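You operate a simulated robot arm through the tools that you are given. There is no shell and no other tool.

You run a simulated two-armed robot. Do the job below in one go: nothing can be reset, and whatever is moved stays where it is left.

## Task
Raise the lever arm, lock it up and set the display to pounds.
Fine: lock it with the arm pin, and flip the stack lever on. Where these are worked on the way, their far stop is far enough and under half their travel is too little: arm pin.

The check looks at the end state, three seconds after you hand in, the way a careful person would. Anything else that was tipped, shoved, dropped, spilled or broken makes it a failure.

## Robot
Two 7-joint arms with four-finger grippers on one trunk that stands fixed in place. Base frame: the origin is at the foot of the trunk, x ahead of it, y to its left, z up. Readings come in cm, rad, newtons and seconds.
The left shoulder is at [4, 18.1, 135.5], the right one opposite. With the tool pointing down near the work surface each hand reaches from about 10 to 78 cm from the base axis, measured 20 degrees to its own side. Payload 3.67 kg a hand.
The TCP of each hand is the grasp point between the finger pads, 2.8 cm short of the fingertips. In the tool frame z runs along the fingers and y along their closing line. The gripper opens to 11.2 cm; its body begins 7.3 cm behind the TCP.
Orientation is that of the tool frame in the base frame, as [roll, pitch, yaw] about the fixed x, y, z axes, in that order (R = Rz(yaw) Ry(pitch) Rx(roll)). With the fingers straight down and closing along the base's y, the tool's x points along the base's -x, its y along +y and its z along -z.

## Interface
- The arms move only by the tool nudge_tool. It takes "left_steps", "right_steps" or both (then of equal length, played together; a hand with none holds still); each is a list of rows, each an object (a shift or turn left out is 0, a gripper value left out holds the last) with "offset": the shift along the base's x, y, z in cm, a list of three; "rot": the turn, a rotation vector about the base's x, y, z in rad, a list of three; "fingers": the finger opening in cm, from 0 to 11.2. In form: [{"offset": [x, y, z], "rot": [rx, ry, rz], "fingers": fingers}, ...]. A call has 1 to 20 rows; each row is the pose to reach, as a shift and turn from the pose commanded when the call began. A row lasts 0.2 s, in which the tool goes at most 5 cm and 0.15 rad; a call with a longer step from one row to the next is refused whole, and so is a gripper value outside its range. A pose out of reach is approached as far as the arm can. The call stops where the force on the tool passes 60 N (or 10 N more than at its start, if that is more) or the arm is blocked; 0.2 s more then pass. Each finger travels about 7.24 cm/s and halts on what it meets, pressing with about 36 N; the grip force reading is that of the motor and also rises with nothing between the fingers. The clock runs only during rows and for 0.2 s after the last one: add rows that repeat a pose to give the fingers time. It gives the time, the measured TCP pose, the force on the tool (base axes), the opening and the grip force at its end, in the units of the frame above (readings bear some noise), with the torque about the TCP (base axes, N m) and any sound that the robot's microphone picked up.
- Cameras (640 x 400 px; columns grow to the right, rows downward): "scene" is now at [11.3, -0.47, 158.77]; the picture's right is [-0.15, -0.99, 0.00], its down [-0.42, 0.06, -0.91] and it looks along [0.90, -0.14, -0.42] (base axes); focal length 218 px, centre (320, 200). "left" rides on the left gripper at [6, 1.8, -10.4] in its tool frame; the picture's right is [-0.29, 0.96, 0.00], its down [-0.80, -0.24, -0.55] and it looks along [-0.53, -0.16, 0.83] (tool axes); focal length 234 px, centre (320, 200). "right" rides on the right gripper at [6, -1.8, -10.4] in its tool frame; the picture's right is [0.29, 0.96, 0.00], its down [-0.80, 0.24, -0.55] and it looks along [-0.53, 0.16, 0.83] (tool axes); focal length 234 px, centre (320, 200). There is no depth. A picture from a camera that has moved, and an enlarged one, comes with that camera's place and axes in the base frame and with its lens. The place of the scene camera against the robot may be out by one fixed shift of up to 1.8 cm in any direction.
- get_image(camera): a new picture of that camera. It takes no simulated time.
- move_column(by): moves the trunk up (or, below 0, down) by that many cm; the arms and the scene camera ride with it, the base frame stays. It gives what a move gives, with no picture.
- head_to(pan, tilt): turns the head with the scene camera to pan (to the left, within 1.501 rad either way) and tilt (down, from -0.506 to 1.204), counted from straight ahead of the robot. It gives what a move gives.
- zoom(camera, box): a new picture of the part [left, top, right, bottom] of that camera's present view, enlarged. It takes no simulated time.
- close_job(): hands the job in; it is judged then, once.

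Places have to be worked out from the pictures, the camera data and where the tool is seen. Open the grippers and draw the arms clear of the work before you hand the job in, unless the task says otherwise.

The tools are called after "Call:" by a JSON object that holds its "name" and its "arguments". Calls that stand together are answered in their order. nudge_tool: Moves the arms, as the interface text tells. Its arguments: {"type":"object","properties":{"left_steps":{"type":"array"},"right_steps":{"type":"array"}},"required":[]} The other tools are called the same way: move_column (by) moves the trunk up or down; head_to (pan, tilt) turns the head that bears the scene camera; get_image (camera) takes a picture; zoom (camera, box) takes an enlarged picture of a part of a camera's view; close_job () hands the job in.

At the start:

```text
time: 0.0
left_ee_pos: [32.68, 12.63, 146.2]
left_tool_rot: [3.142, -0.001, -3.141]
left_contact_force: [0.1, 0.7, -0.2]
left_ft_torque: [-0.01, 0.02, 0.0]
left_opening: 11.2
left_finger_force: 0.0
right_ee_pos: [37.22, -21.27, 154.38]
right_tool_rot: [3.14, -0.001, 3.14]
right_contact_force: [-0.3, -0.4, 0.0]
right_ft_torque: [0.0, 0.02, -0.03]
right_opening: 11.2
right_finger_force: 0.1
trunk travel left (down, up): [-47.5, 3.9]
head pan, tilt (commanded): [-0.15, 0.436]
```

scene: 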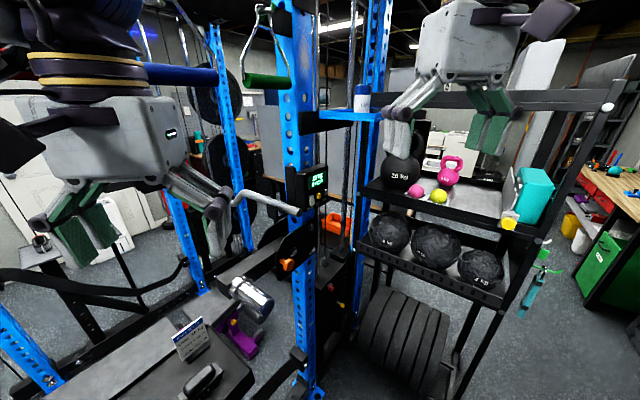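
right: 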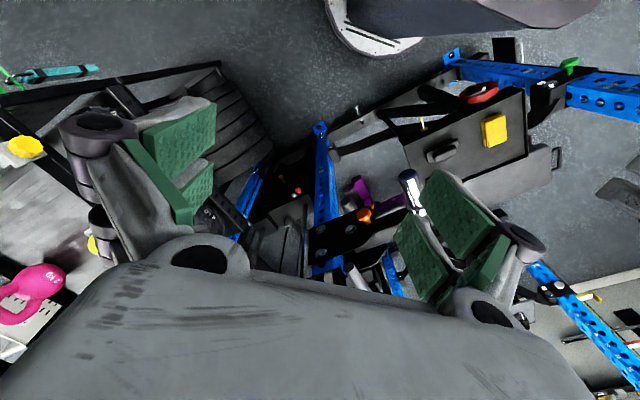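
left: 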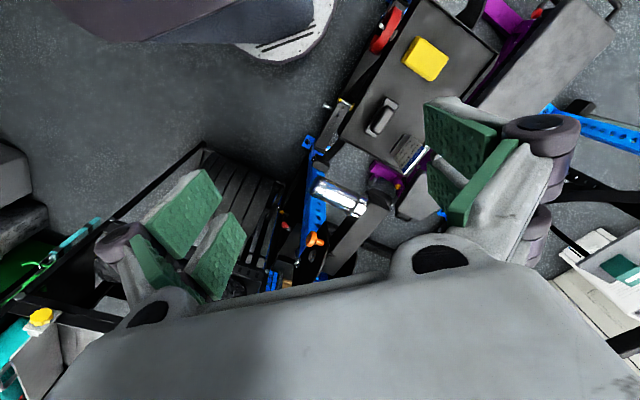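

The scene shows a blue power rack with a lever arm, a display box and an orange pin knob. I'll zoom on the area around the display and the pin before moving anything.

Call:
{"name": "zoom", "arguments": {"camera": "scene", "box": [220, 140, 380, 240]}}

Call:
{"name": "zoom", "arguments": {"camera": "scene", "box": [200, 220, 380, 340]}}

Call:
{"name": "zoom", "arguments": {"camera": "scene", "box": [120, 270, 320, 400]}}

```text
4.00 times, centred on (300, 190) of scene
camera zoom: at [11.3, -0.47, 158.77], right [-0.15, -0.99, 0.0], down [-0.42, 0.06, -0.91], along [0.9, -0.14, -0.42], focal length 873 px, centre (400, 240)
```

zoom: 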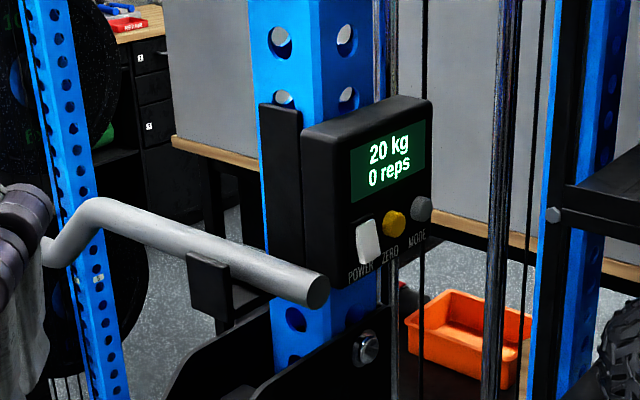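

```text
3.33 times, centred on (290, 280) of scene
camera zoom: at [11.3, -0.47, 158.77], right [-0.15, -0.99, 0.0], down [-0.42, 0.06, -0.91], along [0.9, -0.14, -0.42], focal length 727 px, centre (420, -67)
```

zoom: 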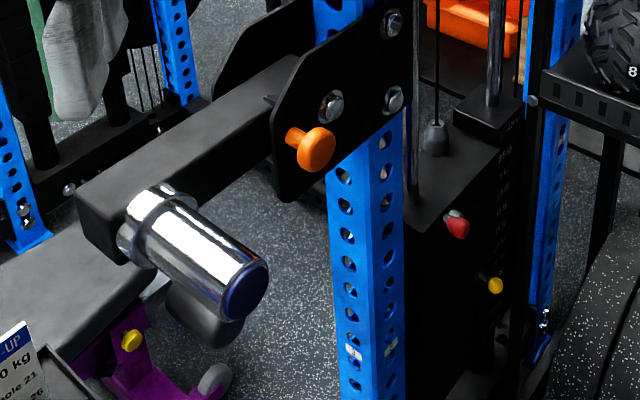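

```text
3.08 times, centred on (220, 335) of scene
camera zoom: at [11.3, -0.47, 158.77], right [-0.15, -0.99, 0.0], down [-0.42, 0.06, -0.91], along [0.9, -0.14, -0.42], focal length 672 px, centre (628, -215)
```

zoom: 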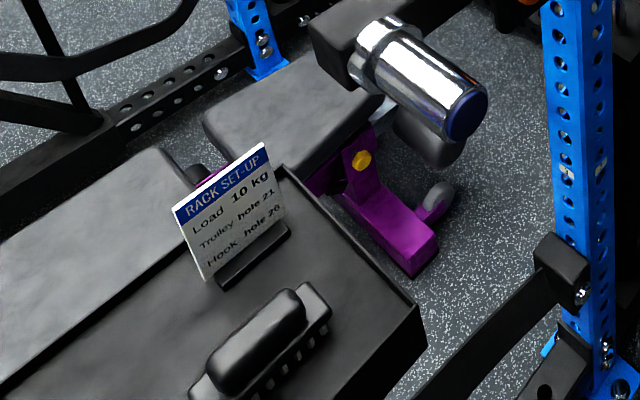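

The display reads "20 kg, 0 reps" with POWER, ZERO and MODE controls. The lever arm with the chrome sleeve hangs roughly level near the orange pin. I'll zoom tighter on the display, pin and weight stack to identify each control.

Call:
{"name": "zoom", "arguments": {"camera": "scene", "box": [284, 155, 348, 215]}}

Call:
{"name": "zoom", "arguments": {"camera": "scene", "box": [265, 215, 345, 275]}}

Call:
{"name": "zoom", "arguments": {"camera": "scene", "box": [300, 230, 380, 320]}}

Call:
{"name": "zoom", "arguments": {"camera": "scene", "box": [230, 0, 390, 120]}}

```text
6.67 times, centred on (316, 185) of scene
camera zoom: at [11.3, -0.47, 158.77], right [-0.15, -0.99, 0.0], down [-0.42, 0.06, -0.91], along [0.9, -0.14, -0.42], focal length 1455 px, centre (347, 300)
```

zoom: 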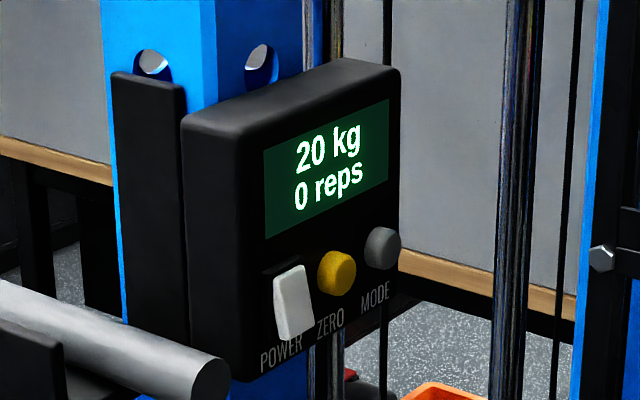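

```text
6.67 times, centred on (305, 245) of scene
camera zoom: at [11.3, -0.47, 158.77], right [-0.15, -0.99, 0.0], down [-0.42, 0.06, -0.91], along [0.9, -0.14, -0.42], focal length 1455 px, centre (420, -100)
```

zoom: 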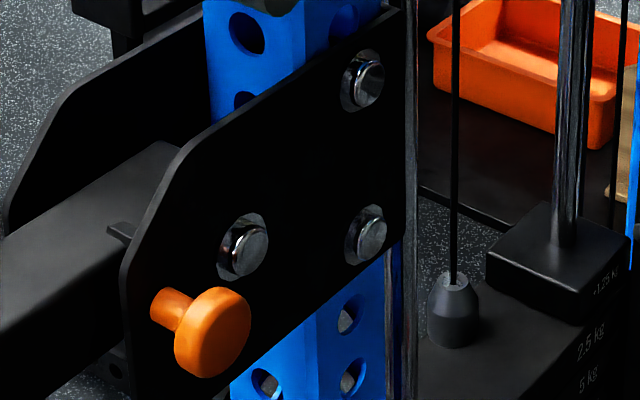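

```text
4.44 times, centred on (340, 275) of scene
camera zoom: at [11.3, -0.47, 158.77], right [-0.15, -0.99, 0.0], down [-0.42, 0.06, -0.91], along [0.9, -0.14, -0.42], focal length 970 px, centre (231, -133)
```

zoom: 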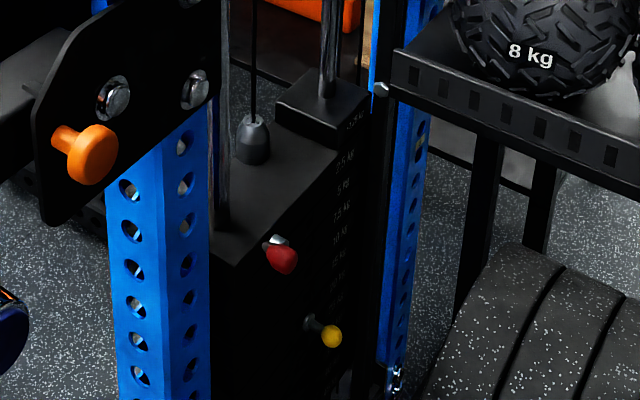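

```text
3.33 times, centred on (310, 60) of scene
camera zoom: at [11.3, -0.47, 158.77], right [-0.15, -0.99, 0.0], down [-0.42, 0.06, -0.91], along [0.9, -0.14, -0.42], focal length 727 px, centre (353, 667)
```

zoom: 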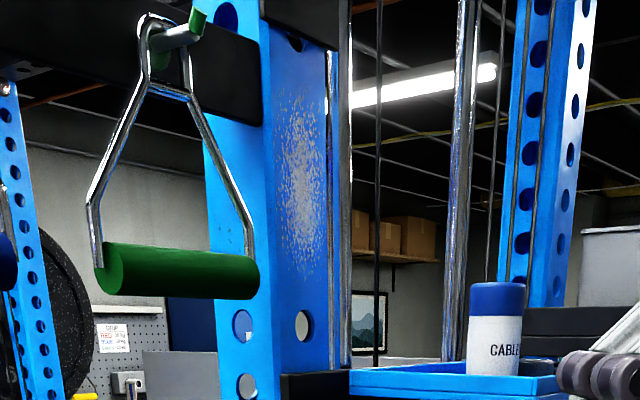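

Orange knob = arm pin in the bracket plate, red-tipped part on the weight stack probably the stack lever, grey MODE button probably the unit. I'll tilt the head down and look to both sides to see what is beneath the hands before moving the trunk.

Call:
{"name": "head_to", "arguments": {"pan": 0.1, "tilt": 0.9}}

Call:
{"name": "get_image", "arguments": {"camera": "scene"}}

```text
time: 0.9
left_ee_pos: [32.67, 12.68, 146.28]
left_tool_rot: [3.142, 0.002, -3.141]
left_contact_force: [0.0, 0.1, 0.3]
left_ft_torque: [0.0, 0.0, 0.02]
left_opening: 11.21
left_finger_force: 0.1
right_ee_pos: [37.22, -21.29, 154.23]
right_tool_rot: [3.141, -0.002, 3.14]
right_contact_force: [0.0, 0.2, 0.6]
right_ft_torque: [-0.05, -0.01, 0.01]
right_opening: 11.19
right_finger_force: 0.0
trunk travel left (down, up): [-47.5, 3.9]
head pan, tilt (commanded): [0.099, 0.901]
```

```text
taken
camera scene: at [9.71, 1.65, 154.82], right [0.1, -1.0, 0.0], down [-0.78, -0.08, -0.62], along [0.62, 0.06, -0.78], focal length 218 px, centre (320, 200)
```

scene: 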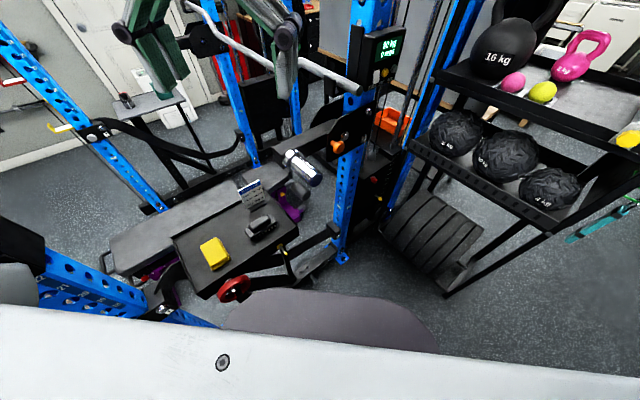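

The grey bar spans from beyond the left hand to near the display. I'll zoom to see how it's supported and where the arm is.

Call:
{"name": "zoom", "arguments": {"camera": "scene", "box": [160, 0, 400, 150]}}

Call:
{"name": "zoom", "arguments": {"camera": "scene", "box": [240, 100, 400, 220]}}

Call:
{"name": "zoom", "arguments": {"camera": "scene", "box": [100, 160, 360, 320]}}

```text
2.67 times, centred on (280, 75) of scene
camera zoom: at [9.71, 1.65, 154.82], right [0.1, -1.0, 0.0], down [-0.78, -0.08, -0.62], along [0.62, 0.06, -0.78], focal length 582 px, centre (427, 533)
```

zoom: 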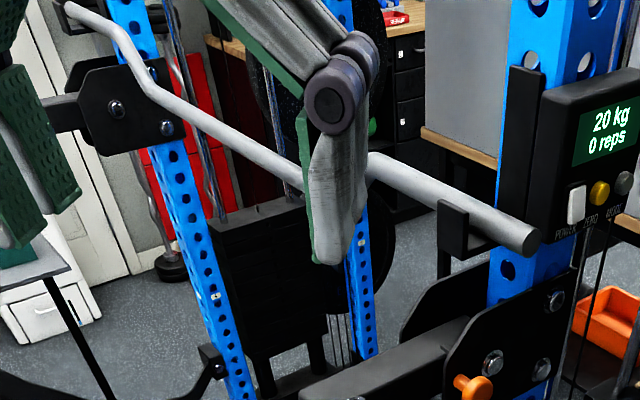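

```text
3.33 times, centred on (320, 160) of scene
camera zoom: at [9.71, 1.65, 154.82], right [0.1, -1.0, 0.0], down [-0.78, -0.08, -0.62], along [0.62, 0.06, -0.78], focal length 727 px, centre (320, 333)
```

zoom: 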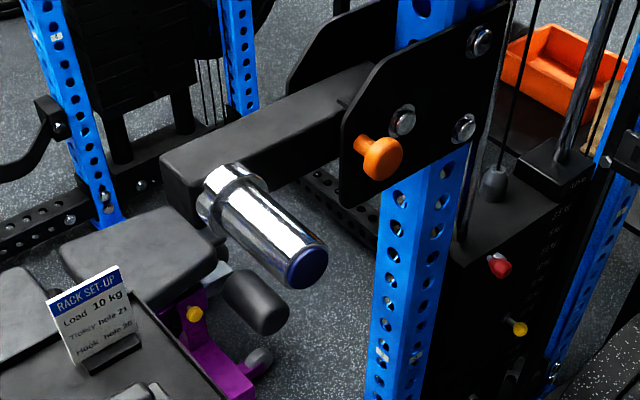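

```text
2.46 times, centred on (230, 240) of scene
camera zoom: at [9.71, 1.65, 154.82], right [0.1, -1.0, 0.0], down [-0.78, -0.08, -0.62], along [0.62, 0.06, -0.78], focal length 537 px, centre (542, 102)
```

zoom: 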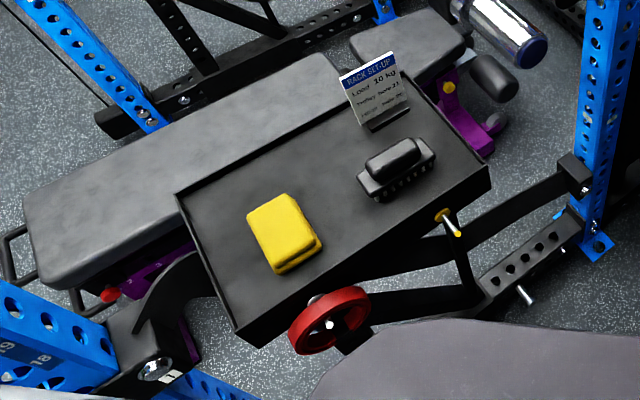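

Rough triangulation puts the pin knob near (67, 1, 110), the sleeve end near (54, 7, 107) and the free bar end near (69, -3, 127). Nothing sits under the hands at that height, so I'll lower the trunk 18 cm to get a longer stereo baseline and a better working height.

Call:
{"name": "move_column", "arguments": {"by": -18}}

Call:
{"name": "head_to", "arguments": {"pan": 0.0, "tilt": 0.5}}

Call:
{"name": "get_image", "arguments": {"camera": "scene"}}

Call:
{"name": "zoom", "arguments": {"camera": "scene", "box": [220, 110, 380, 210]}}

Call:
{"name": "zoom", "arguments": {"camera": "scene", "box": [220, 190, 380, 290]}}

```text
time: 2.9
left_ee_pos: [32.75, 12.62, 128.13]
left_tool_rot: [3.141, 0.0, 3.141]
left_contact_force: [0.3, -0.3, -0.2]
left_ft_torque: [0.03, 0.0, 0.01]
left_opening: 11.19
left_finger_force: 0.0
right_ee_pos: [37.12, -21.24, 136.27]
right_tool_rot: [3.141, 0.0, 3.141]
right_contact_force: [-0.4, -0.6, 1.1]
right_ft_torque: [0.02, -0.03, -0.02]
right_opening: 11.21
right_finger_force: 0.0
trunk travel left (down, up): [-29.5, 21.9]
head pan, tilt (commanded): [0.099, 0.901]
```

```text
time: 3.8
left_ee_pos: [32.75, 12.66, 128.2]
left_tool_rot: [-3.141, -0.001, 3.142]
left_contact_force: [-0.6, -0.8, -0.1]
left_ft_torque: [0.01, -0.01, -0.02]
left_opening: 11.21
left_finger_force: 0.0
right_ee_pos: [37.2, -21.24, 136.26]
right_tool_rot: [3.141, -0.001, 3.14]
right_contact_force: [-0.6, -0.7, 0.1]
right_ft_torque: [0.03, 0.0, 0.03]
right_opening: 11.24
right_finger_force: 0.1
trunk travel left (down, up): [-29.5, 21.9]
head pan, tilt (commanded): [0.0, 0.499]
```

```text
taken
camera scene: at [11.29, 0.91, 140.12], right [0.0, -1.0, 0.0], down [-0.48, 0.0, -0.88], along [0.88, 0.0, -0.48], focal length 218 px, centre (320, 200)
```

scene: 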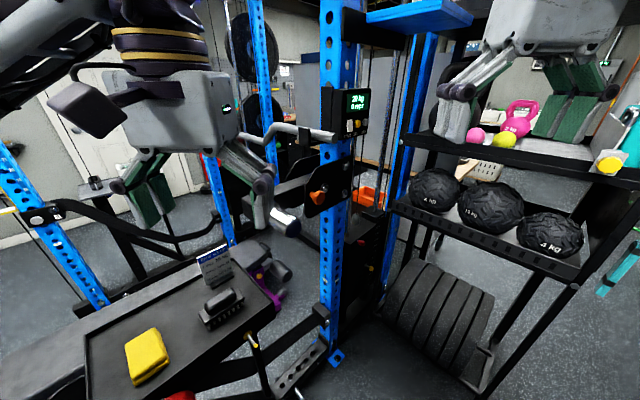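

```text
4.00 times, centred on (300, 160) of scene
camera zoom: at [11.29, 0.91, 140.12], right [0.0, -1.0, 0.0], down [-0.48, 0.0, -0.88], along [0.88, 0.0, -0.48], focal length 873 px, centre (400, 360)
```

zoom: 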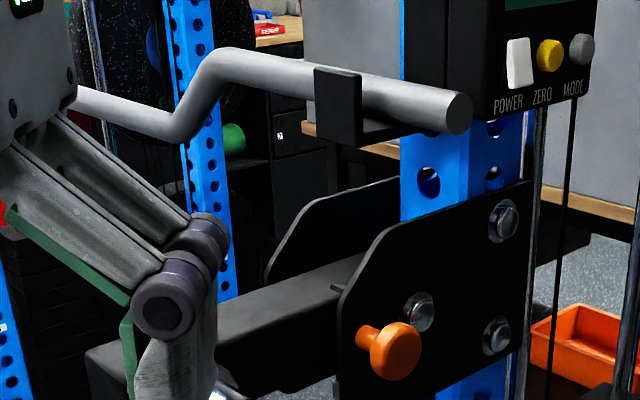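

```text
4.00 times, centred on (300, 240) of scene
camera zoom: at [11.29, 0.91, 140.12], right [0.0, -1.0, 0.0], down [-0.48, 0.0, -0.88], along [0.88, 0.0, -0.48], focal length 873 px, centre (400, 40)
```

zoom: 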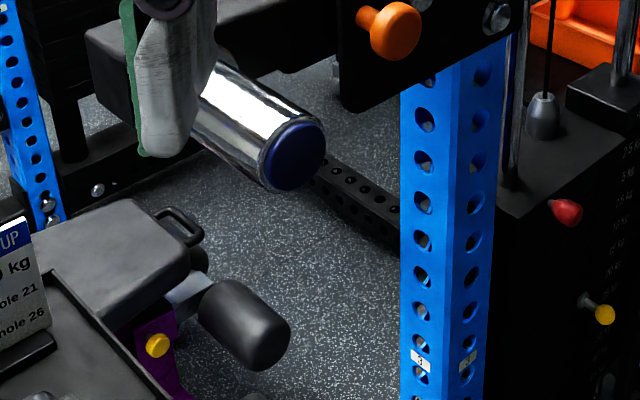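

Using the two trunk heights, I get: pin knob ≈ (66, 1, 111), pivot bolt ≈ (72, -0.5, 111), sleeve cap ≈ (52, 7, 110), MODE ≈ (80, -13, 129), red lever ≈ (83, -16.5, 81); the rack is turned about 45°. I'll zoom closer on the red lever, pin and display from here.

Call:
{"name": "zoom", "arguments": {"camera": "scene", "box": [340, 220, 388, 250]}}

Call:
{"name": "zoom", "arguments": {"camera": "scene", "box": [296, 180, 344, 210]}}

Call:
{"name": "zoom", "arguments": {"camera": "scene", "box": [325, 80, 381, 140]}}

Call:
{"name": "get_image", "arguments": {"camera": "right"}}

Call:
{"name": "get_image", "arguments": {"camera": "left"}}

```text
13.33 times, centred on (364, 235) of scene
camera zoom: at [11.29, 0.91, 140.12], right [0.0, -1.0, 0.0], down [-0.48, 0.0, -0.88], along [0.88, 0.0, -0.48], focal length 2910 px, centre (-267, -267)
```

zoom: 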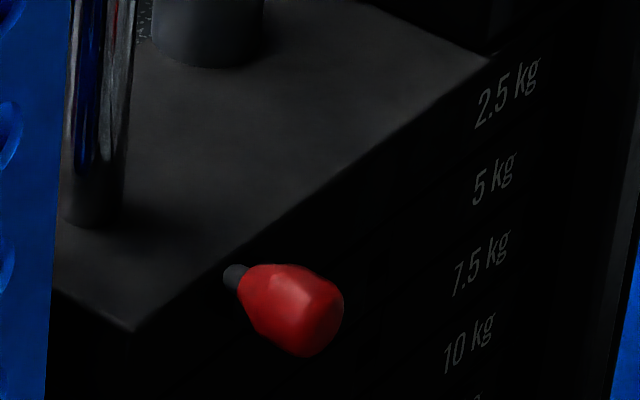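

```text
13.33 times, centred on (320, 195) of scene
camera zoom: at [11.29, 0.91, 140.12], right [0.0, -1.0, 0.0], down [-0.48, 0.0, -0.88], along [0.88, 0.0, -0.48], focal length 2910 px, centre (320, 267)
```

zoom: 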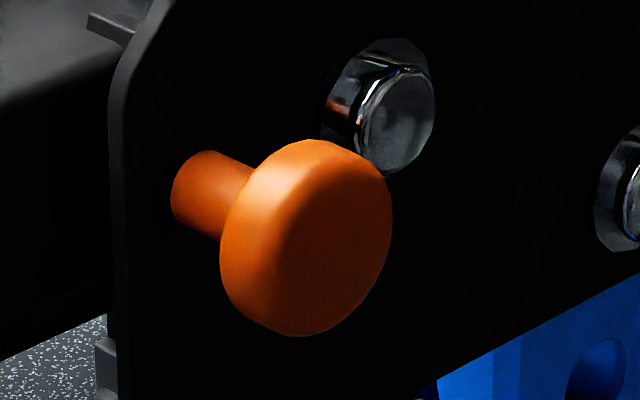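

```text
6.67 times, centred on (353, 110) of scene
camera zoom: at [11.29, 0.91, 140.12], right [0.0, -1.0, 0.0], down [-0.48, 0.0, -0.88], along [0.88, 0.0, -0.48], focal length 1455 px, centre (100, 800)
```

zoom: 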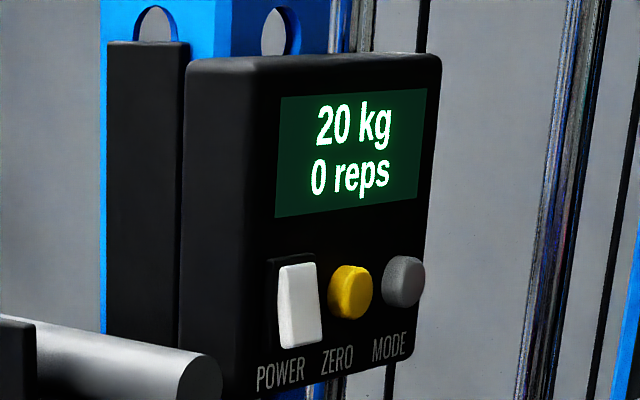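

```text
taken
camera right: at [31.24, -23.13, 146.74], right [-0.29, 0.96, 0.0], down [0.8, 0.24, 0.55], along [0.53, 0.16, -0.83], focal length 234 px, centre (320, 200)
```

right: 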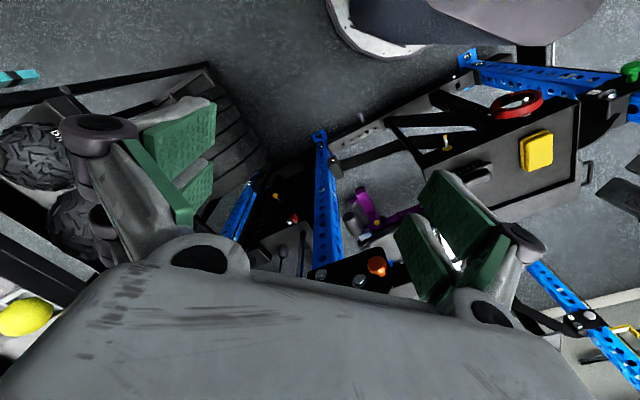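

```text
taken
camera left: at [26.76, 14.52, 138.51], right [0.29, 0.96, 0.0], down [0.8, -0.24, 0.55], along [0.53, -0.16, -0.83], focal length 234 px, centre (320, 200)
```

left: 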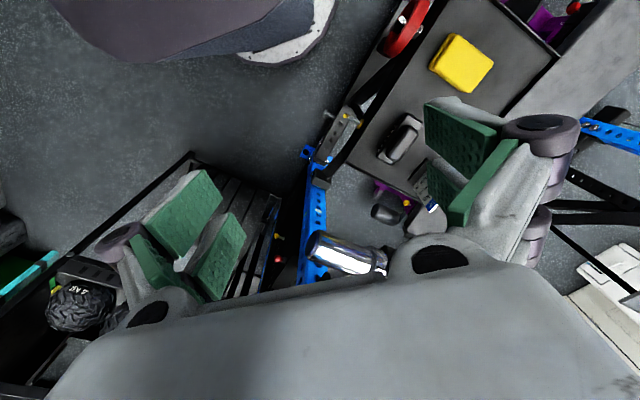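

The pin is an orange knob on a stem, and its plate faces roughly (-0.7, -0.71). I'll swing the right hand round to point along (0.70, 0.71, 0), well clear of the rack, so its camera (which has no unknown offset) can look at the pin, display and stack lever.

Call:
{"name": "nudge_tool", "arguments": {"right_steps": [{"offset": [0.9, 0.43, -2], "rot": [0.0516, -0.1234, 0.0516]}, {"offset": [1.8, 0.87, -4], "rot": [0.1031, -0.2469, 0.1031]}, {"offset": [2.7, 1.3, -6], "rot": [0.1547, -0.3703, 0.1547]}, {"offset": [3.6, 1.73, -8], "rot": [0.2062, -0.4938, 0.2062]}, {"offset": [4.5, 2.17, -10], "rot": [0.2578, -0.6172, 0.2578]}, {"offset": [5.4, 2.6, -12], "rot": [0.3093, -0.7407, 0.3093]}, {"offset": [6.3, 3.03, -14], "rot": [0.3609, -0.8641, 0.3609]}, {"offset": [7.2, 3.47, -16], "rot": [0.4125, -0.9876, 0.4125]}, {"offset": [8.1, 3.9, -18], "rot": [0.464, -1.111, 0.464]}, {"offset": [9, 4.33, -20], "rot": [0.5156, -1.2345, 0.5156]}, {"offset": [9.9, 4.77, -22], "rot": [0.5671, -1.358, 0.5671]}, {"offset": [10.8, 5.2, -24], "rot": [0.6187, -1.4814, 0.6187]}, {"offset": [10.8, 5.2, -24], "rot": [0.6187, -1.4814, 0.6187]}]}}

Call:
{"name": "get_image", "arguments": {"camera": "right"}}

Call:
{"name": "get_image", "arguments": {"camera": "scene"}}

```text
time: 6.6
left_ee_pos: [32.77, 12.66, 128.35]
left_tool_rot: [-3.141, -0.001, 3.141]
left_contact_force: [-0.1, -0.3, -1.2]
left_ft_torque: [-0.01, 0.0, -0.01]
left_opening: 11.2
left_finger_force: 0.1
right_ee_pos: [48.18, -16.24, 112.03]
right_tool_rot: [-0.026, 1.569, 0.768]
right_contact_force: [0.3, 0.2, 0.1]
right_ft_torque: [-0.02, 0.03, -0.02]
right_opening: 11.22
right_finger_force: 0.1
right hand out of reach, approached as far as the arm can: row 8, 9, 10, 11
trunk travel left (down, up): [-29.5, 21.9]
head pan, tilt (commanded): [0.0, 0.499]
```

```text
taken
camera right: at [42.24, -24.84, 106.28], right [-0.68, 0.67, -0.29], down [-0.56, -0.23, 0.8], along [0.47, 0.7, 0.53], focal length 234 px, centre (320, 200)
```

right: 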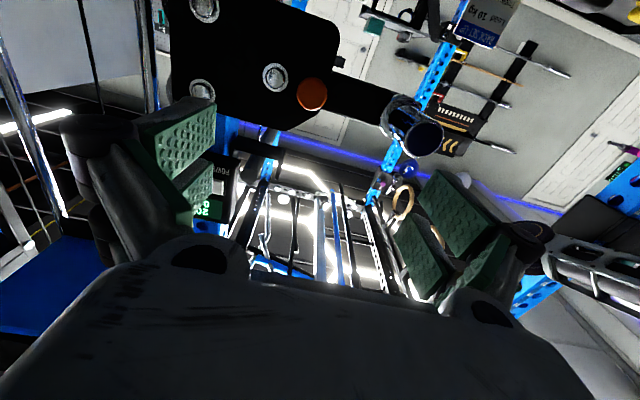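

```text
taken
camera scene: at [11.31, 0.91, 140.12], right [0.0, -1.0, 0.0], down [-0.48, 0.0, -0.88], along [0.88, 0.0, -0.48], focal length 218 px, centre (320, 200)
```

scene: 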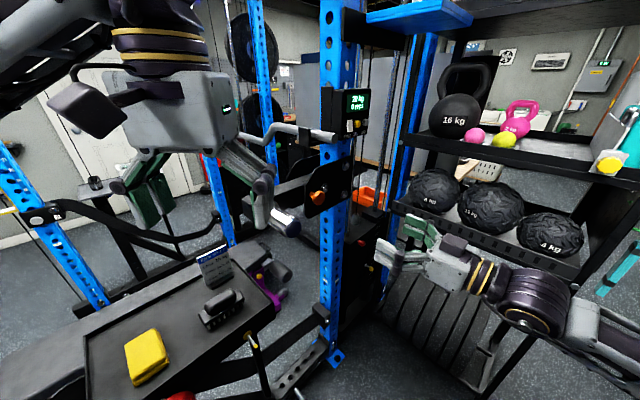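

The right hand reached the pose; its camera sees the plate, pin knob and sleeve cap end-on. I'll zoom in on those for detail.

Call:
{"name": "zoom", "arguments": {"camera": "right", "box": [180, 0, 460, 175]}}

Call:
{"name": "zoom", "arguments": {"camera": "right", "box": [260, 60, 356, 120]}}

Call:
{"name": "zoom", "arguments": {"camera": "right", "box": [180, 130, 300, 250]}}

```text
2.29 times, centred on (320, 88) of right
camera zoom: at [42.24, -24.84, 106.28], right [-0.68, 0.67, -0.29], down [-0.56, -0.23, 0.8], along [0.47, 0.7, 0.53], focal length 535 px, centre (320, 457)
```

zoom: 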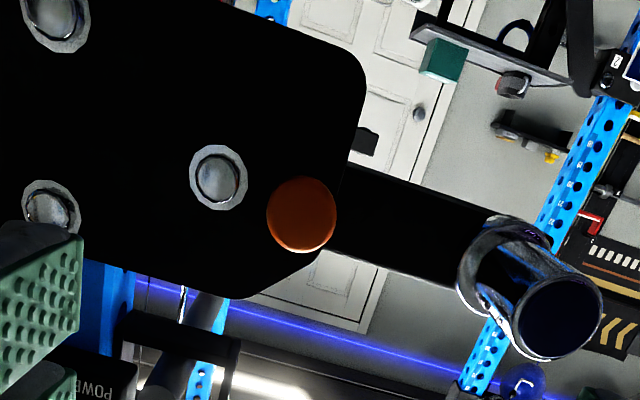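

```text
6.67 times, centred on (308, 90) of right
camera zoom: at [42.24, -24.84, 106.28], right [-0.68, 0.67, -0.29], down [-0.56, -0.23, 0.8], along [0.47, 0.7, 0.53], focal length 1561 px, centre (400, 933)
```

zoom: 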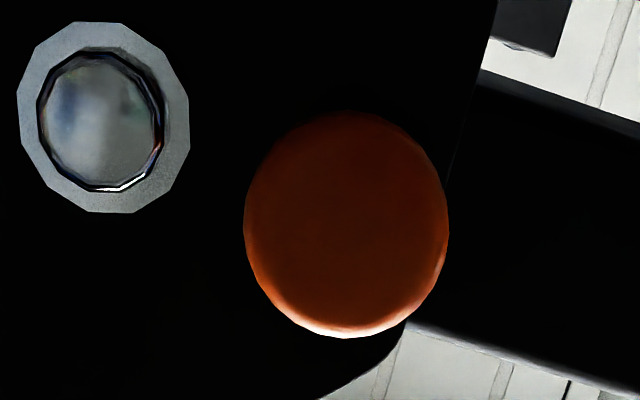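

```text
3.33 times, centred on (240, 190) of right
camera zoom: at [42.24, -24.84, 106.28], right [-0.68, 0.67, -0.29], down [-0.56, -0.23, 0.8], along [0.47, 0.7, 0.53], focal length 781 px, centre (587, 233)
```

zoom: 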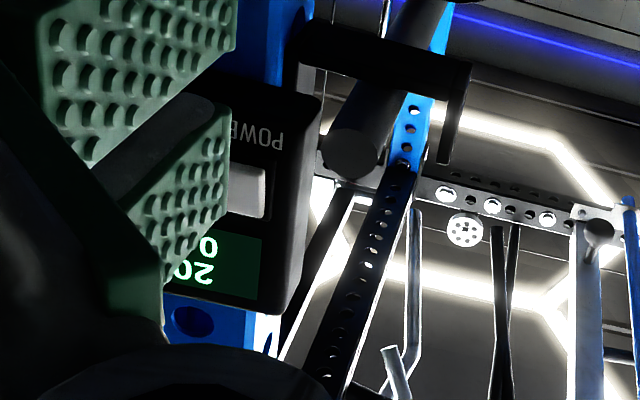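

The pin knob ray from the right camera agrees with the scene estimate to about 1 cm. Now I'll bring the left hand to a stand-off pose, pitched 40° down and pointing at the sleeve across the rack front, so its camera shows the beam and bracket.

Call:
{"name": "nudge_tool", "arguments": {"left_steps": [{"offset": [0.9, 1.16, -0.5], "rot": [-0.1032, -0.0432, 0.0926]}, {"offset": [1.8, 2.33, -1.0], "rot": [-0.2063, -0.0863, 0.1852]}, {"offset": [2.7, 3.5, -1.6], "rot": [-0.3095, -0.1295, 0.2777]}, {"offset": [3.6, 4.65, -2.1], "rot": [-0.4127, -0.1726, 0.3703]}, {"offset": [4.5, 5.8, -2.7], "rot": [-0.5158, -0.2158, 0.4629]}, {"offset": [5.4, 7.0, -3.2], "rot": [-0.619, -0.2589, 0.5555]}, {"offset": [6.3, 8.1, -3.7], "rot": [-0.7221, -0.3021, 0.648]}, {"offset": [7.2, 9.3, -4.3], "rot": [-0.8253, -0.3452, 0.7406]}, {"offset": [7.2, 9.3, -4.3], "rot": [-0.8253, -0.3452, 0.7406]}]}}

Call:
{"name": "get_image", "arguments": {"camera": "left"}}

Call:
{"name": "get_image", "arguments": {"camera": "scene"}}

```text
time: 7.8
left_ee_pos: [41.39, 12.74, 124.98]
left_tool_rot: [-2.656, 0.062, -2.852]
left_contact_force: [-12.0, 1.6, -1.9]
left_ft_torque: [-0.11, -0.9, 0.39]
left_opening: 11.19
left_finger_force: 0.0
right_ee_pos: [53.53, -20.89, 111.71]
right_tool_rot: [0.831, 1.552, 1.585]
right_contact_force: [3.0, 2.6, 1.3]
right_ft_torque: [-0.05, 0.11, -0.01]
right_opening: 11.19
right_finger_force: 0.2
trunk travel left (down, up): [-29.5, 21.9]
head pan, tilt (commanded): [0.0, 0.499]
stopped in row 5 (right hand): the arm was blocked; the commanded pose is now the measured one
```

```text
taken
camera left: at [33.38, 17.17, 133.0], right [0.06, 0.9, -0.43], down [0.71, 0.26, 0.65], along [0.7, -0.34, -0.63], focal length 234 px, centre (320, 200)
```

left: 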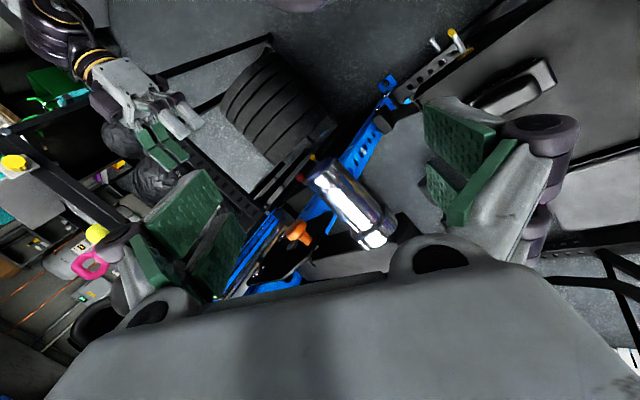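

```text
taken
camera scene: at [24.27, -6.63, 139.89], right [-0.32, -0.95, -0.01], down [-0.46, 0.16, -0.87], along [0.83, -0.28, -0.49], focal length 218 px, centre (320, 200)
```

scene: 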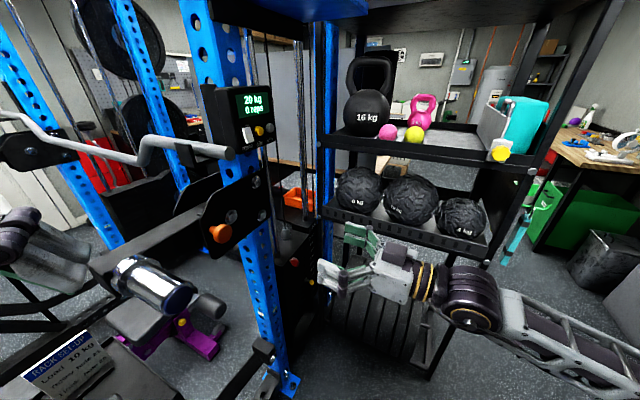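

The scene camera's reported place jumped to (24.3, -6.6, 139.9) and turned about -0.32 rad, and the right hand shifted too. So the left arm met something and the body moved. Before moving further I'll look around the left elbow and trunk.

Call:
{"name": "head_to", "arguments": {"pan": 1.2, "tilt": 0.6}}

Call:
{"name": "get_image", "arguments": {"camera": "scene"}}

```text
time: 9.2
left_ee_pos: [34.63, 19.72, 125.02]
left_tool_rot: [-2.642, 0.063, -2.625]
left_contact_force: [0.4, -0.3, 0.3]
left_ft_torque: [0.01, 0.07, -0.01]
left_opening: 11.17
left_finger_force: 0.1
right_ee_pos: [49.57, -14.94, 112.6]
right_tool_rot: [-1.108, 1.446, -0.295]
right_contact_force: [1.9, 0.9, -0.2]
right_ft_torque: [0.01, 0.0, 0.07]
right_opening: 11.19
right_finger_force: 0.1
trunk travel left (down, up): [-29.5, 21.9]
head pan, tilt (commanded): [1.201, 0.6]
```

```text
taken
camera scene: at [11.88, 14.72, 139.12], right [0.85, -0.53, -0.02], down [-0.31, -0.48, -0.82], along [0.43, 0.7, -0.57], focal length 218 px, centre (320, 200)
```

scene: 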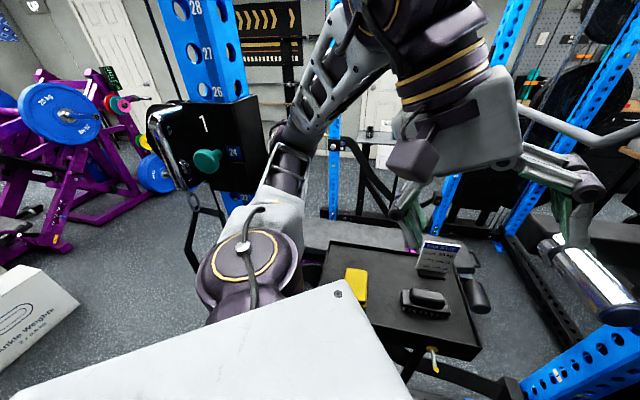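

The left elbow is right against the numbered trolley box on the near-left upright (teal knob), which pushed the body off. I'll hold still briefly to see if the trunk settles back, then look at the contact.

Call:
{"name": "nudge_tool", "arguments": {"right_steps": [{"offset": [0, 0, 0]}, {"offset": [0, 0, 0]}]}}

Call:
{"name": "get_image", "arguments": {"camera": "scene"}}

Call:
{"name": "zoom", "arguments": {"camera": "scene", "box": [120, 60, 340, 330]}}

```text
time: 9.5
left_ee_pos: [27.43, 18.37, 124.96]
left_tool_rot: [-2.656, 0.065, -2.429]
left_contact_force: [4.3, 4.6, -2.8]
left_ft_torque: [-0.4, 0.29, -0.29]
left_opening: 11.19
left_finger_force: 0.1
right_ee_pos: [50.22, -12.03, 113.38]
right_tool_rot: [-0.964, 1.438, 0.065]
right_contact_force: [-0.7, 2.6, 1.3]
right_ft_torque: [-0.12, 0.09, -0.15]
right_opening: 11.15
right_finger_force: 0.1
trunk travel left (down, up): [-29.5, 21.9]
head pan, tilt (commanded): [1.201, 0.6]
stopped in row 1 (left hand): the arm was blocked; the commanded pose is now the measured one
```

```text
taken
camera scene: at [10.15, 14.8, 139.06], right [0.88, -0.47, -0.01], down [-0.28, -0.51, -0.81], along [0.37, 0.72, -0.58], focal length 218 px, centre (320, 200)
```

scene: 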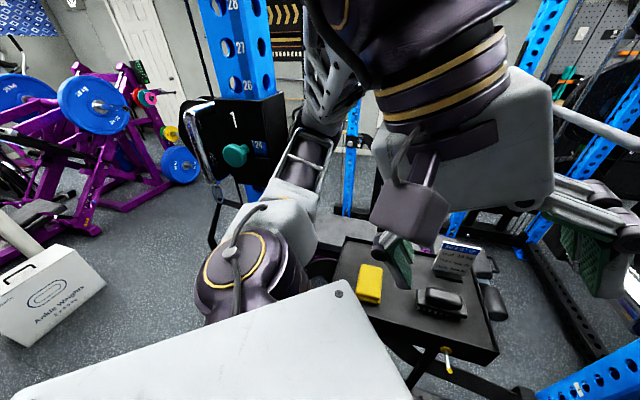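

```text
1.48 times, centred on (230, 195) of scene
camera zoom: at [10.15, 14.8, 139.06], right [0.88, -0.47, -0.01], down [-0.28, -0.51, -0.81], along [0.37, 0.72, -0.58], focal length 323 px, centre (453, 207)
```

zoom: 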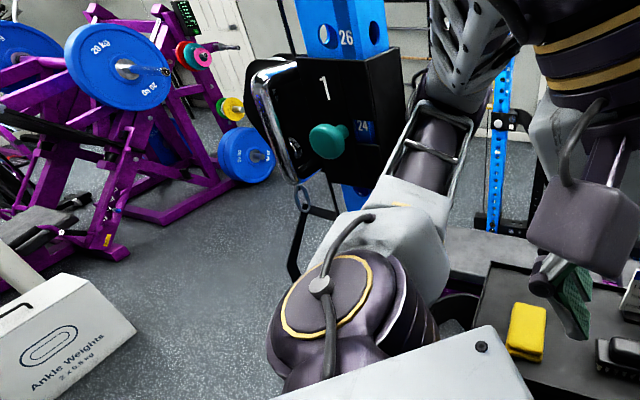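

The trunk is springing back toward its home (yaw error -0.32 → -0.10). I'll hold still with both hands to let it settle.

Call:
{"name": "nudge_tool", "arguments": {"left_steps": [{"offset": [0, 0, 0]}, {"offset": [0, 0, 0]}, {"offset": [0, 0, 0]}, {"offset": [0, 0, 0]}, {"offset": [0, 0, 0]}]}}

Call:
{"name": "get_image", "arguments": {"camera": "scene"}}

```text
time: 9.8
left_ee_pos: [22.15, 15.01, 125.5]
left_tool_rot: [-2.656, 0.096, -2.322]
left_contact_force: [-7.5, 7.0, -3.3]
left_ft_torque: [-0.64, -0.76, -0.12]
left_opening: 11.19
left_finger_force: 0.1
right_ee_pos: [49.29, -11.38, 114.65]
right_tool_rot: [-1.052, 1.412, 0.119]
right_contact_force: [-4.2, 12.2, 9.7]
right_ft_torque: [-0.72, 0.38, -0.85]
right_opening: 11.18
right_finger_force: 0.1
trunk travel left (down, up): [-29.5, 21.9]
head pan, tilt (commanded): [1.201, 0.6]
stopped in row 1 (left hand): the arm was blocked; the commanded pose is now the measured one
```

```text
taken
camera scene: at [7.49, 12.2, 139.23], right [0.91, -0.42, 0.0], down [-0.24, -0.52, -0.82], along [0.34, 0.75, -0.57], focal length 218 px, centre (320, 200)
```

scene: 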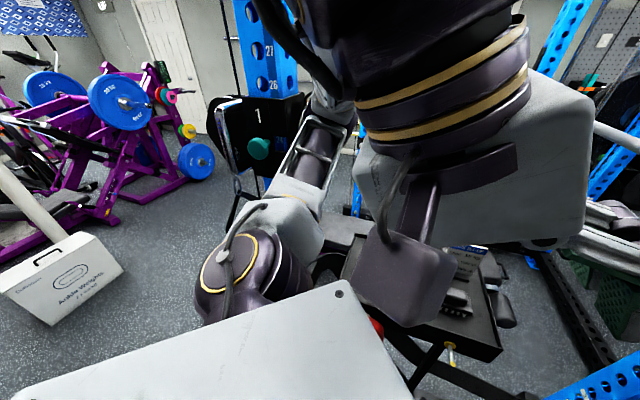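

It is still settling (yaw error now about -0.05). I'll keep holding.

Call:
{"name": "nudge_tool", "arguments": {"left_steps": [{"offset": [0, 0, 0]}, {"offset": [0, 0, 0]}, {"offset": [0, 0, 0]}, {"offset": [0, 0, 0]}, {"offset": [0, 0, 0]}], "right_steps": [{"offset": [0, 0, 0]}, {"offset": [0, 0, 0]}, {"offset": [0, 0, 0]}, {"offset": [0, 0, 0]}, {"offset": [0, 0, 0]}]}}

Call:
{"name": "get_image", "arguments": {"camera": "scene"}}

```text
time: 10.2
left_ee_pos: [22.01, 11.7, 126.28]
left_tool_rot: [-2.672, 0.101, -2.277]
left_contact_force: [-7.7, -12.5, 0.5]
left_ft_torque: [1.18, -0.7, 0.45]
left_opening: 11.18
left_finger_force: 0.1
right_ee_pos: [50.15, -13.85, 113.6]
right_tool_rot: [-0.922, 1.425, 0.268]
right_contact_force: [-0.9, -0.5, -1.7]
right_ft_torque: [0.16, -0.02, -0.07]
right_opening: 11.17
right_finger_force: 0.1
trunk travel left (down, up): [-29.5, 21.9]
head pan, tilt (commanded): [1.201, 0.6]
stopped in row 1 (left hand): the arm was blocked; the commanded pose is now the measured one
```

```text
taken
camera scene: at [7.41, 6.83, 139.4], right [0.92, -0.38, -0.01], down [-0.22, -0.51, -0.83], along [0.31, 0.77, -0.56], focal length 218 px, centre (320, 200)
```

scene: 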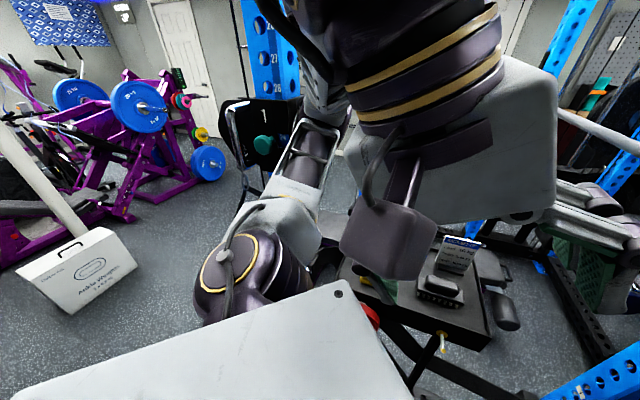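

The trunk is swinging and damping out. I'll return the head forward, which lets time pass without commanding the arms, and check again.

Call:
{"name": "head_to", "arguments": {"pan": 0.5, "tilt": 0.7}}

Call:
{"name": "get_image", "arguments": {"camera": "scene"}}

```text
time: 11.2
left_ee_pos: [22.41, 12.25, 126.66]
left_tool_rot: [-2.675, 0.094, -2.265]
left_contact_force: [0.2, 0.6, 0.0]
left_ft_torque: [-0.02, 0.01, -0.01]
left_opening: 11.2
left_finger_force: 0.0
right_ee_pos: [50.03, -13.78, 113.09]
right_tool_rot: [-0.891, 1.429, 0.289]
right_contact_force: [-1.7, -0.4, 0.1]
right_ft_torque: [-0.02, 0.0, -0.11]
right_opening: 11.2
right_finger_force: 0.0
trunk travel left (down, up): [-29.5, 21.9]
head pan, tilt (commanded): [0.499, 0.7]
```

```text
taken
camera scene: at [12.06, 1.93, 138.33], right [0.44, -0.9, -0.02], down [-0.58, -0.27, -0.77], along [0.68, 0.35, -0.64], focal length 218 px, centre (320, 200)
```

scene: 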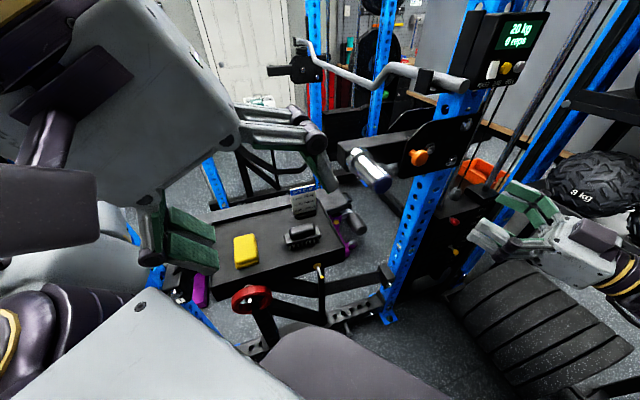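

The trunk still appears displaced by a few cm. I'll let another second pass and compare.

Call:
{"name": "head_to", "arguments": {"pan": 0.0, "tilt": 0.5}}

Call:
{"name": "get_image", "arguments": {"camera": "scene"}}

Call:
{"name": "get_image", "arguments": {"camera": "left"}}

Call:
{"name": "get_image", "arguments": {"camera": "right"}}

```text
time: 12.2
left_ee_pos: [22.49, 12.31, 126.72]
left_tool_rot: [-2.675, 0.096, -2.265]
left_contact_force: [-0.8, -0.2, 0.0]
left_ft_torque: [0.04, 0.0, 0.05]
left_opening: 11.19
left_finger_force: 0.0
right_ee_pos: [50.25, -13.67, 113.07]
right_tool_rot: [-0.893, 1.43, 0.289]
right_contact_force: [0.7, 1.1, 0.3]
right_ft_torque: [-0.02, -0.03, 0.12]
right_opening: 11.18
right_finger_force: 0.1
trunk travel left (down, up): [-29.5, 21.9]
head pan, tilt (commanded): [0.0, 0.499]
```

```text
taken
camera scene: at [13.56, -2.16, 140.01], right [-0.05, -1.0, -0.02], down [-0.49, 0.04, -0.87], along [0.87, -0.03, -0.49], focal length 218 px, centre (320, 200)
```

scene: 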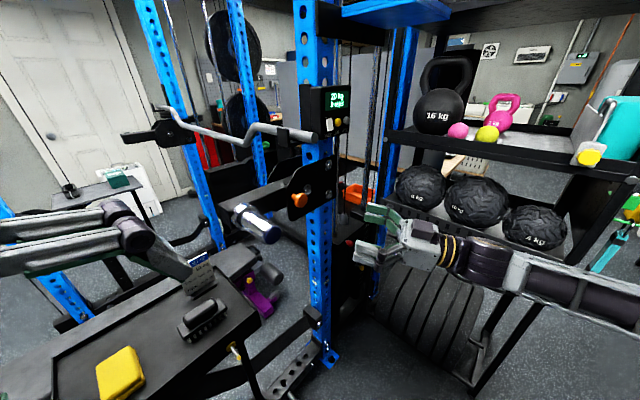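

```text
taken
camera left: at [13.38, 11.24, 134.44], right [-0.45, 0.8, -0.4], down [0.45, 0.59, 0.67], along [0.77, 0.12, -0.62], focal length 234 px, centre (320, 200)
```

left: 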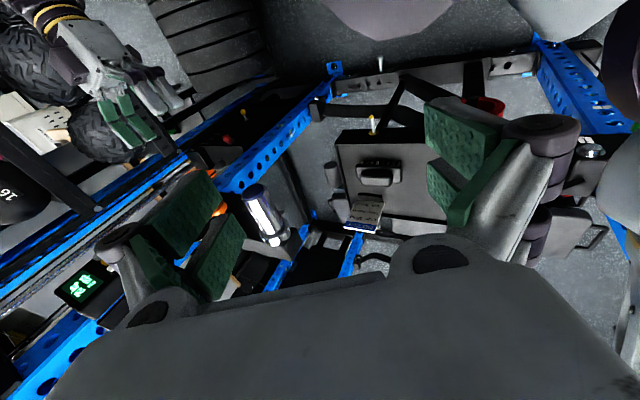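

```text
taken
camera right: at [48.73, -23.82, 106.51], right [-0.84, 0.38, -0.39], down [-0.53, -0.45, 0.72], along [0.09, 0.81, 0.58], focal length 234 px, centre (320, 200)
```

right: 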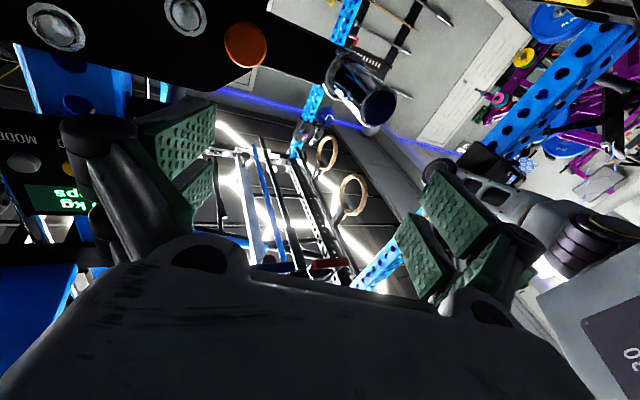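

The trunk has settled about 2–3 cm off with a slight lean, so the left arm is probably still resting on something. The hand is yawed correctly, so I'll undo the pitch (fingers straight down) and bring it forward to the earlier free position to release the elbow.

Call:
{"name": "nudge_tool", "arguments": {"left_steps": [{"offset": [1.8, 0.1, 0.3], "rot": [0.0406, 0.0682, -0.01]}, {"offset": [3.5, 0.2, 0.6], "rot": [0.0811, 0.1364, -0.02]}, {"offset": [5.3, 0.3, 0.8], "rot": [0.1217, 0.2046, -0.03]}, {"offset": [7.0, 0.4, 1.1], "rot": [0.1623, 0.2727, -0.04]}, {"offset": [8.8, 0.6, 1.4], "rot": [0.2028, 0.3409, -0.05]}, {"offset": [10.5, 0.7, 1.6], "rot": [0.2434, 0.4091, -0.0601]}, {"offset": [10.5, 0.7, 1.6], "rot": [0.2434, 0.4091, -0.0601]}]}}

Call:
{"name": "get_image", "arguments": {"camera": "scene"}}

```text
time: 13.8
left_ee_pos: [33.23, 15.19, 127.35]
left_tool_rot: [-3.125, -0.012, -2.336]
left_contact_force: [-0.3, -0.3, 0.3]
left_ft_torque: [-0.03, 0.02, 0.02]
left_opening: 11.21
left_finger_force: 0.0
right_ee_pos: [50.25, -12.09, 113.18]
right_tool_rot: [-1.001, 1.437, 0.18]
right_contact_force: [0.7, -0.5, 0.1]
right_ft_torque: [-0.01, 0.01, -0.02]
right_opening: 11.18
right_finger_force: 0.1
trunk travel left (down, up): [-29.5, 21.9]
head pan, tilt (commanded): [0.0, 0.499]
```

```text
taken
camera scene: at [12.46, 0.51, 140.01], right [0.0, -1.0, 0.0], down [-0.49, 0.0, -0.87], along [0.87, 0.0, -0.49], focal length 218 px, centre (320, 200)
```

scene: 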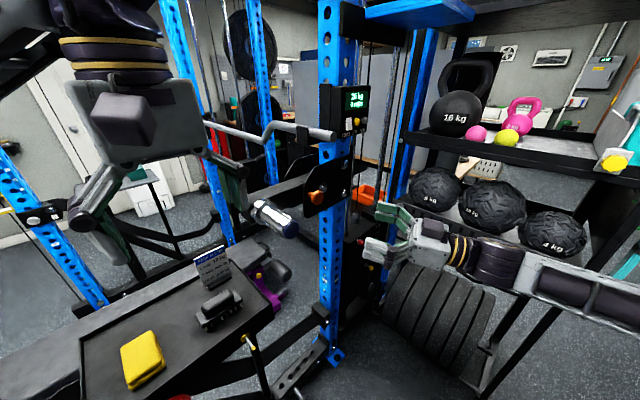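

The trunk is back to within about 1 cm of home and level. I'll hold a moment to see that readings are steady.

Call:
{"name": "nudge_tool", "arguments": {"left_steps": [{"offset": [0, 0, 0]}, {"offset": [0, 0, 0]}, {"offset": [0, 0, 0]}, {"offset": [0, 0, 0]}], "right_steps": [{"offset": [0, 0, 0]}, {"offset": [0, 0, 0]}, {"offset": [0, 0, 0]}, {"offset": [0, 0, 0]}]}}

Call:
{"name": "zoom", "arguments": {"camera": "scene", "box": [0, 0, 320, 400]}}

```text
time: 14.8
left_ee_pos: [33.1, 15.12, 127.37]
left_tool_rot: [-3.123, -0.013, -2.336]
left_contact_force: [0.1, 1.1, 0.3]
left_ft_torque: [0.01, 0.03, 0.0]
left_opening: 11.18
left_finger_force: 0.1
right_ee_pos: [50.35, -12.2, 113.21]
right_tool_rot: [-0.999, 1.436, 0.183]
right_contact_force: [-0.2, -0.3, -1.0]
right_ft_torque: [0.0, 0.0, 0.0]
right_opening: 11.18
right_finger_force: 0.2
trunk travel left (down, up): [-29.5, 21.9]
head pan, tilt (commanded): [0.0, 0.499]
```

```text
1.00 times, centred on (160, 200) of scene (not enlarged: the box is as wide or as high as the picture)
camera zoom: at [12.42, 0.52, 140.02], right [0.0, -1.0, 0.0], down [-0.49, 0.0, -0.87], along [0.87, 0.0, -0.49], focal length 218 px, centre (480, 200)
```

zoom: 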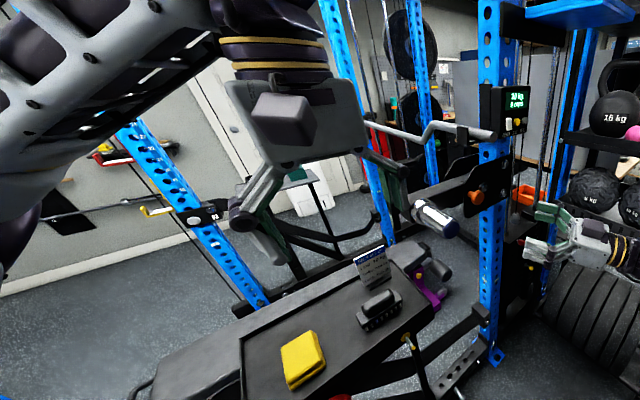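

Readings are steady. I'll check the left elbow clearance once more before choosing the left-hand path.

Call:
{"name": "head_to", "arguments": {"pan": 1.2, "tilt": 0.6}}

Call:
{"name": "get_image", "arguments": {"camera": "scene"}}

```text
time: 16.2
left_ee_pos: [33.16, 15.09, 127.42]
left_tool_rot: [-3.123, -0.012, -2.334]
left_contact_force: [0.6, -0.7, 0.0]
left_ft_torque: [-0.01, 0.0, 0.0]
left_opening: 11.22
left_finger_force: 0.1
right_ee_pos: [50.19, -12.15, 113.24]
right_tool_rot: [-1.002, 1.438, 0.183]
right_contact_force: [-0.9, -0.1, -0.4]
right_ft_torque: [-0.03, 0.01, -0.02]
right_opening: 11.2
right_finger_force: 0.0
trunk travel left (down, up): [-29.5, 21.9]
head pan, tilt (commanded): [1.201, 0.6]
```

```text
taken
camera scene: at [6.51, 8.75, 139.19], right [0.93, -0.36, -0.01], down [-0.21, -0.52, -0.82], along [0.29, 0.77, -0.57], focal length 218 px, centre (320, 200)
```

scene: 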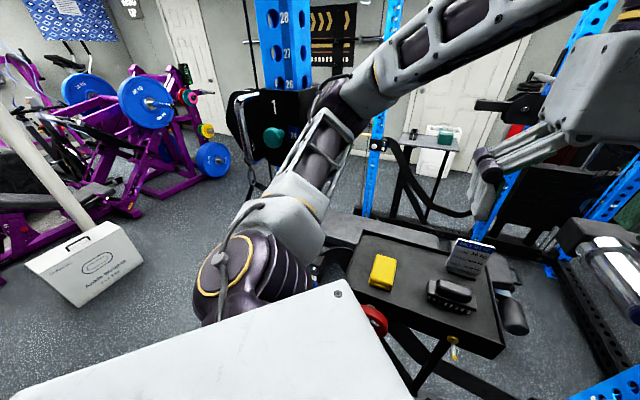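

The elbow is close to but apparently just clear of the trolley; extending the hand forward draws it in, while pulling back/left pushes it out. I'll check the left and right hand cameras now to measure the sleeve and pin without the scene camera's offset.

Call:
{"name": "get_image", "arguments": {"camera": "left"}}

Call:
{"name": "get_image", "arguments": {"camera": "right"}}

Call:
{"name": "head_to", "arguments": {"pan": -0.1, "tilt": 0.5}}

```text
taken
camera left: at [27.6, 12.27, 137.76], right [-0.49, 0.87, -0.02], down [0.72, 0.42, 0.55], along [0.49, 0.26, -0.84], focal length 234 px, centre (320, 200)
```

left: 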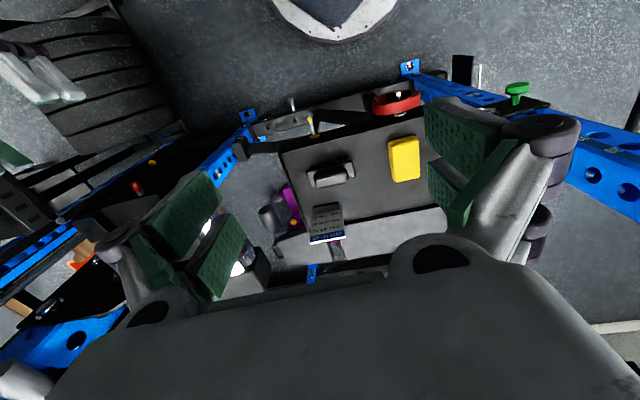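

```text
taken
camera right: at [48.82, -22.37, 106.79], right [-0.84, 0.37, -0.39], down [-0.53, -0.44, 0.72], along [0.09, 0.82, 0.57], focal length 234 px, centre (320, 200)
```

right: 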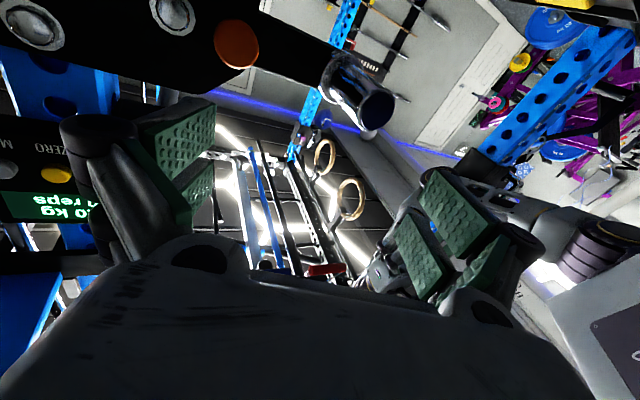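

```text
time: 17.6
left_ee_pos: [33.03, 15.02, 127.44]
left_tool_rot: [-3.124, -0.011, -2.334]
left_contact_force: [0.5, 0.6, -0.1]
left_ft_torque: [0.02, -0.02, 0.03]
left_opening: 11.22
left_finger_force: 0.1
right_ee_pos: [50.15, -12.14, 113.26]
right_tool_rot: [-0.999, 1.435, 0.182]
right_contact_force: [0.1, 0.1, 0.6]
right_ft_torque: [0.01, 0.02, 0.05]
right_opening: 11.21
right_finger_force: 0.0
trunk travel left (down, up): [-29.5, 21.9]
head pan, tilt (commanded): [-0.099, 0.499]
```

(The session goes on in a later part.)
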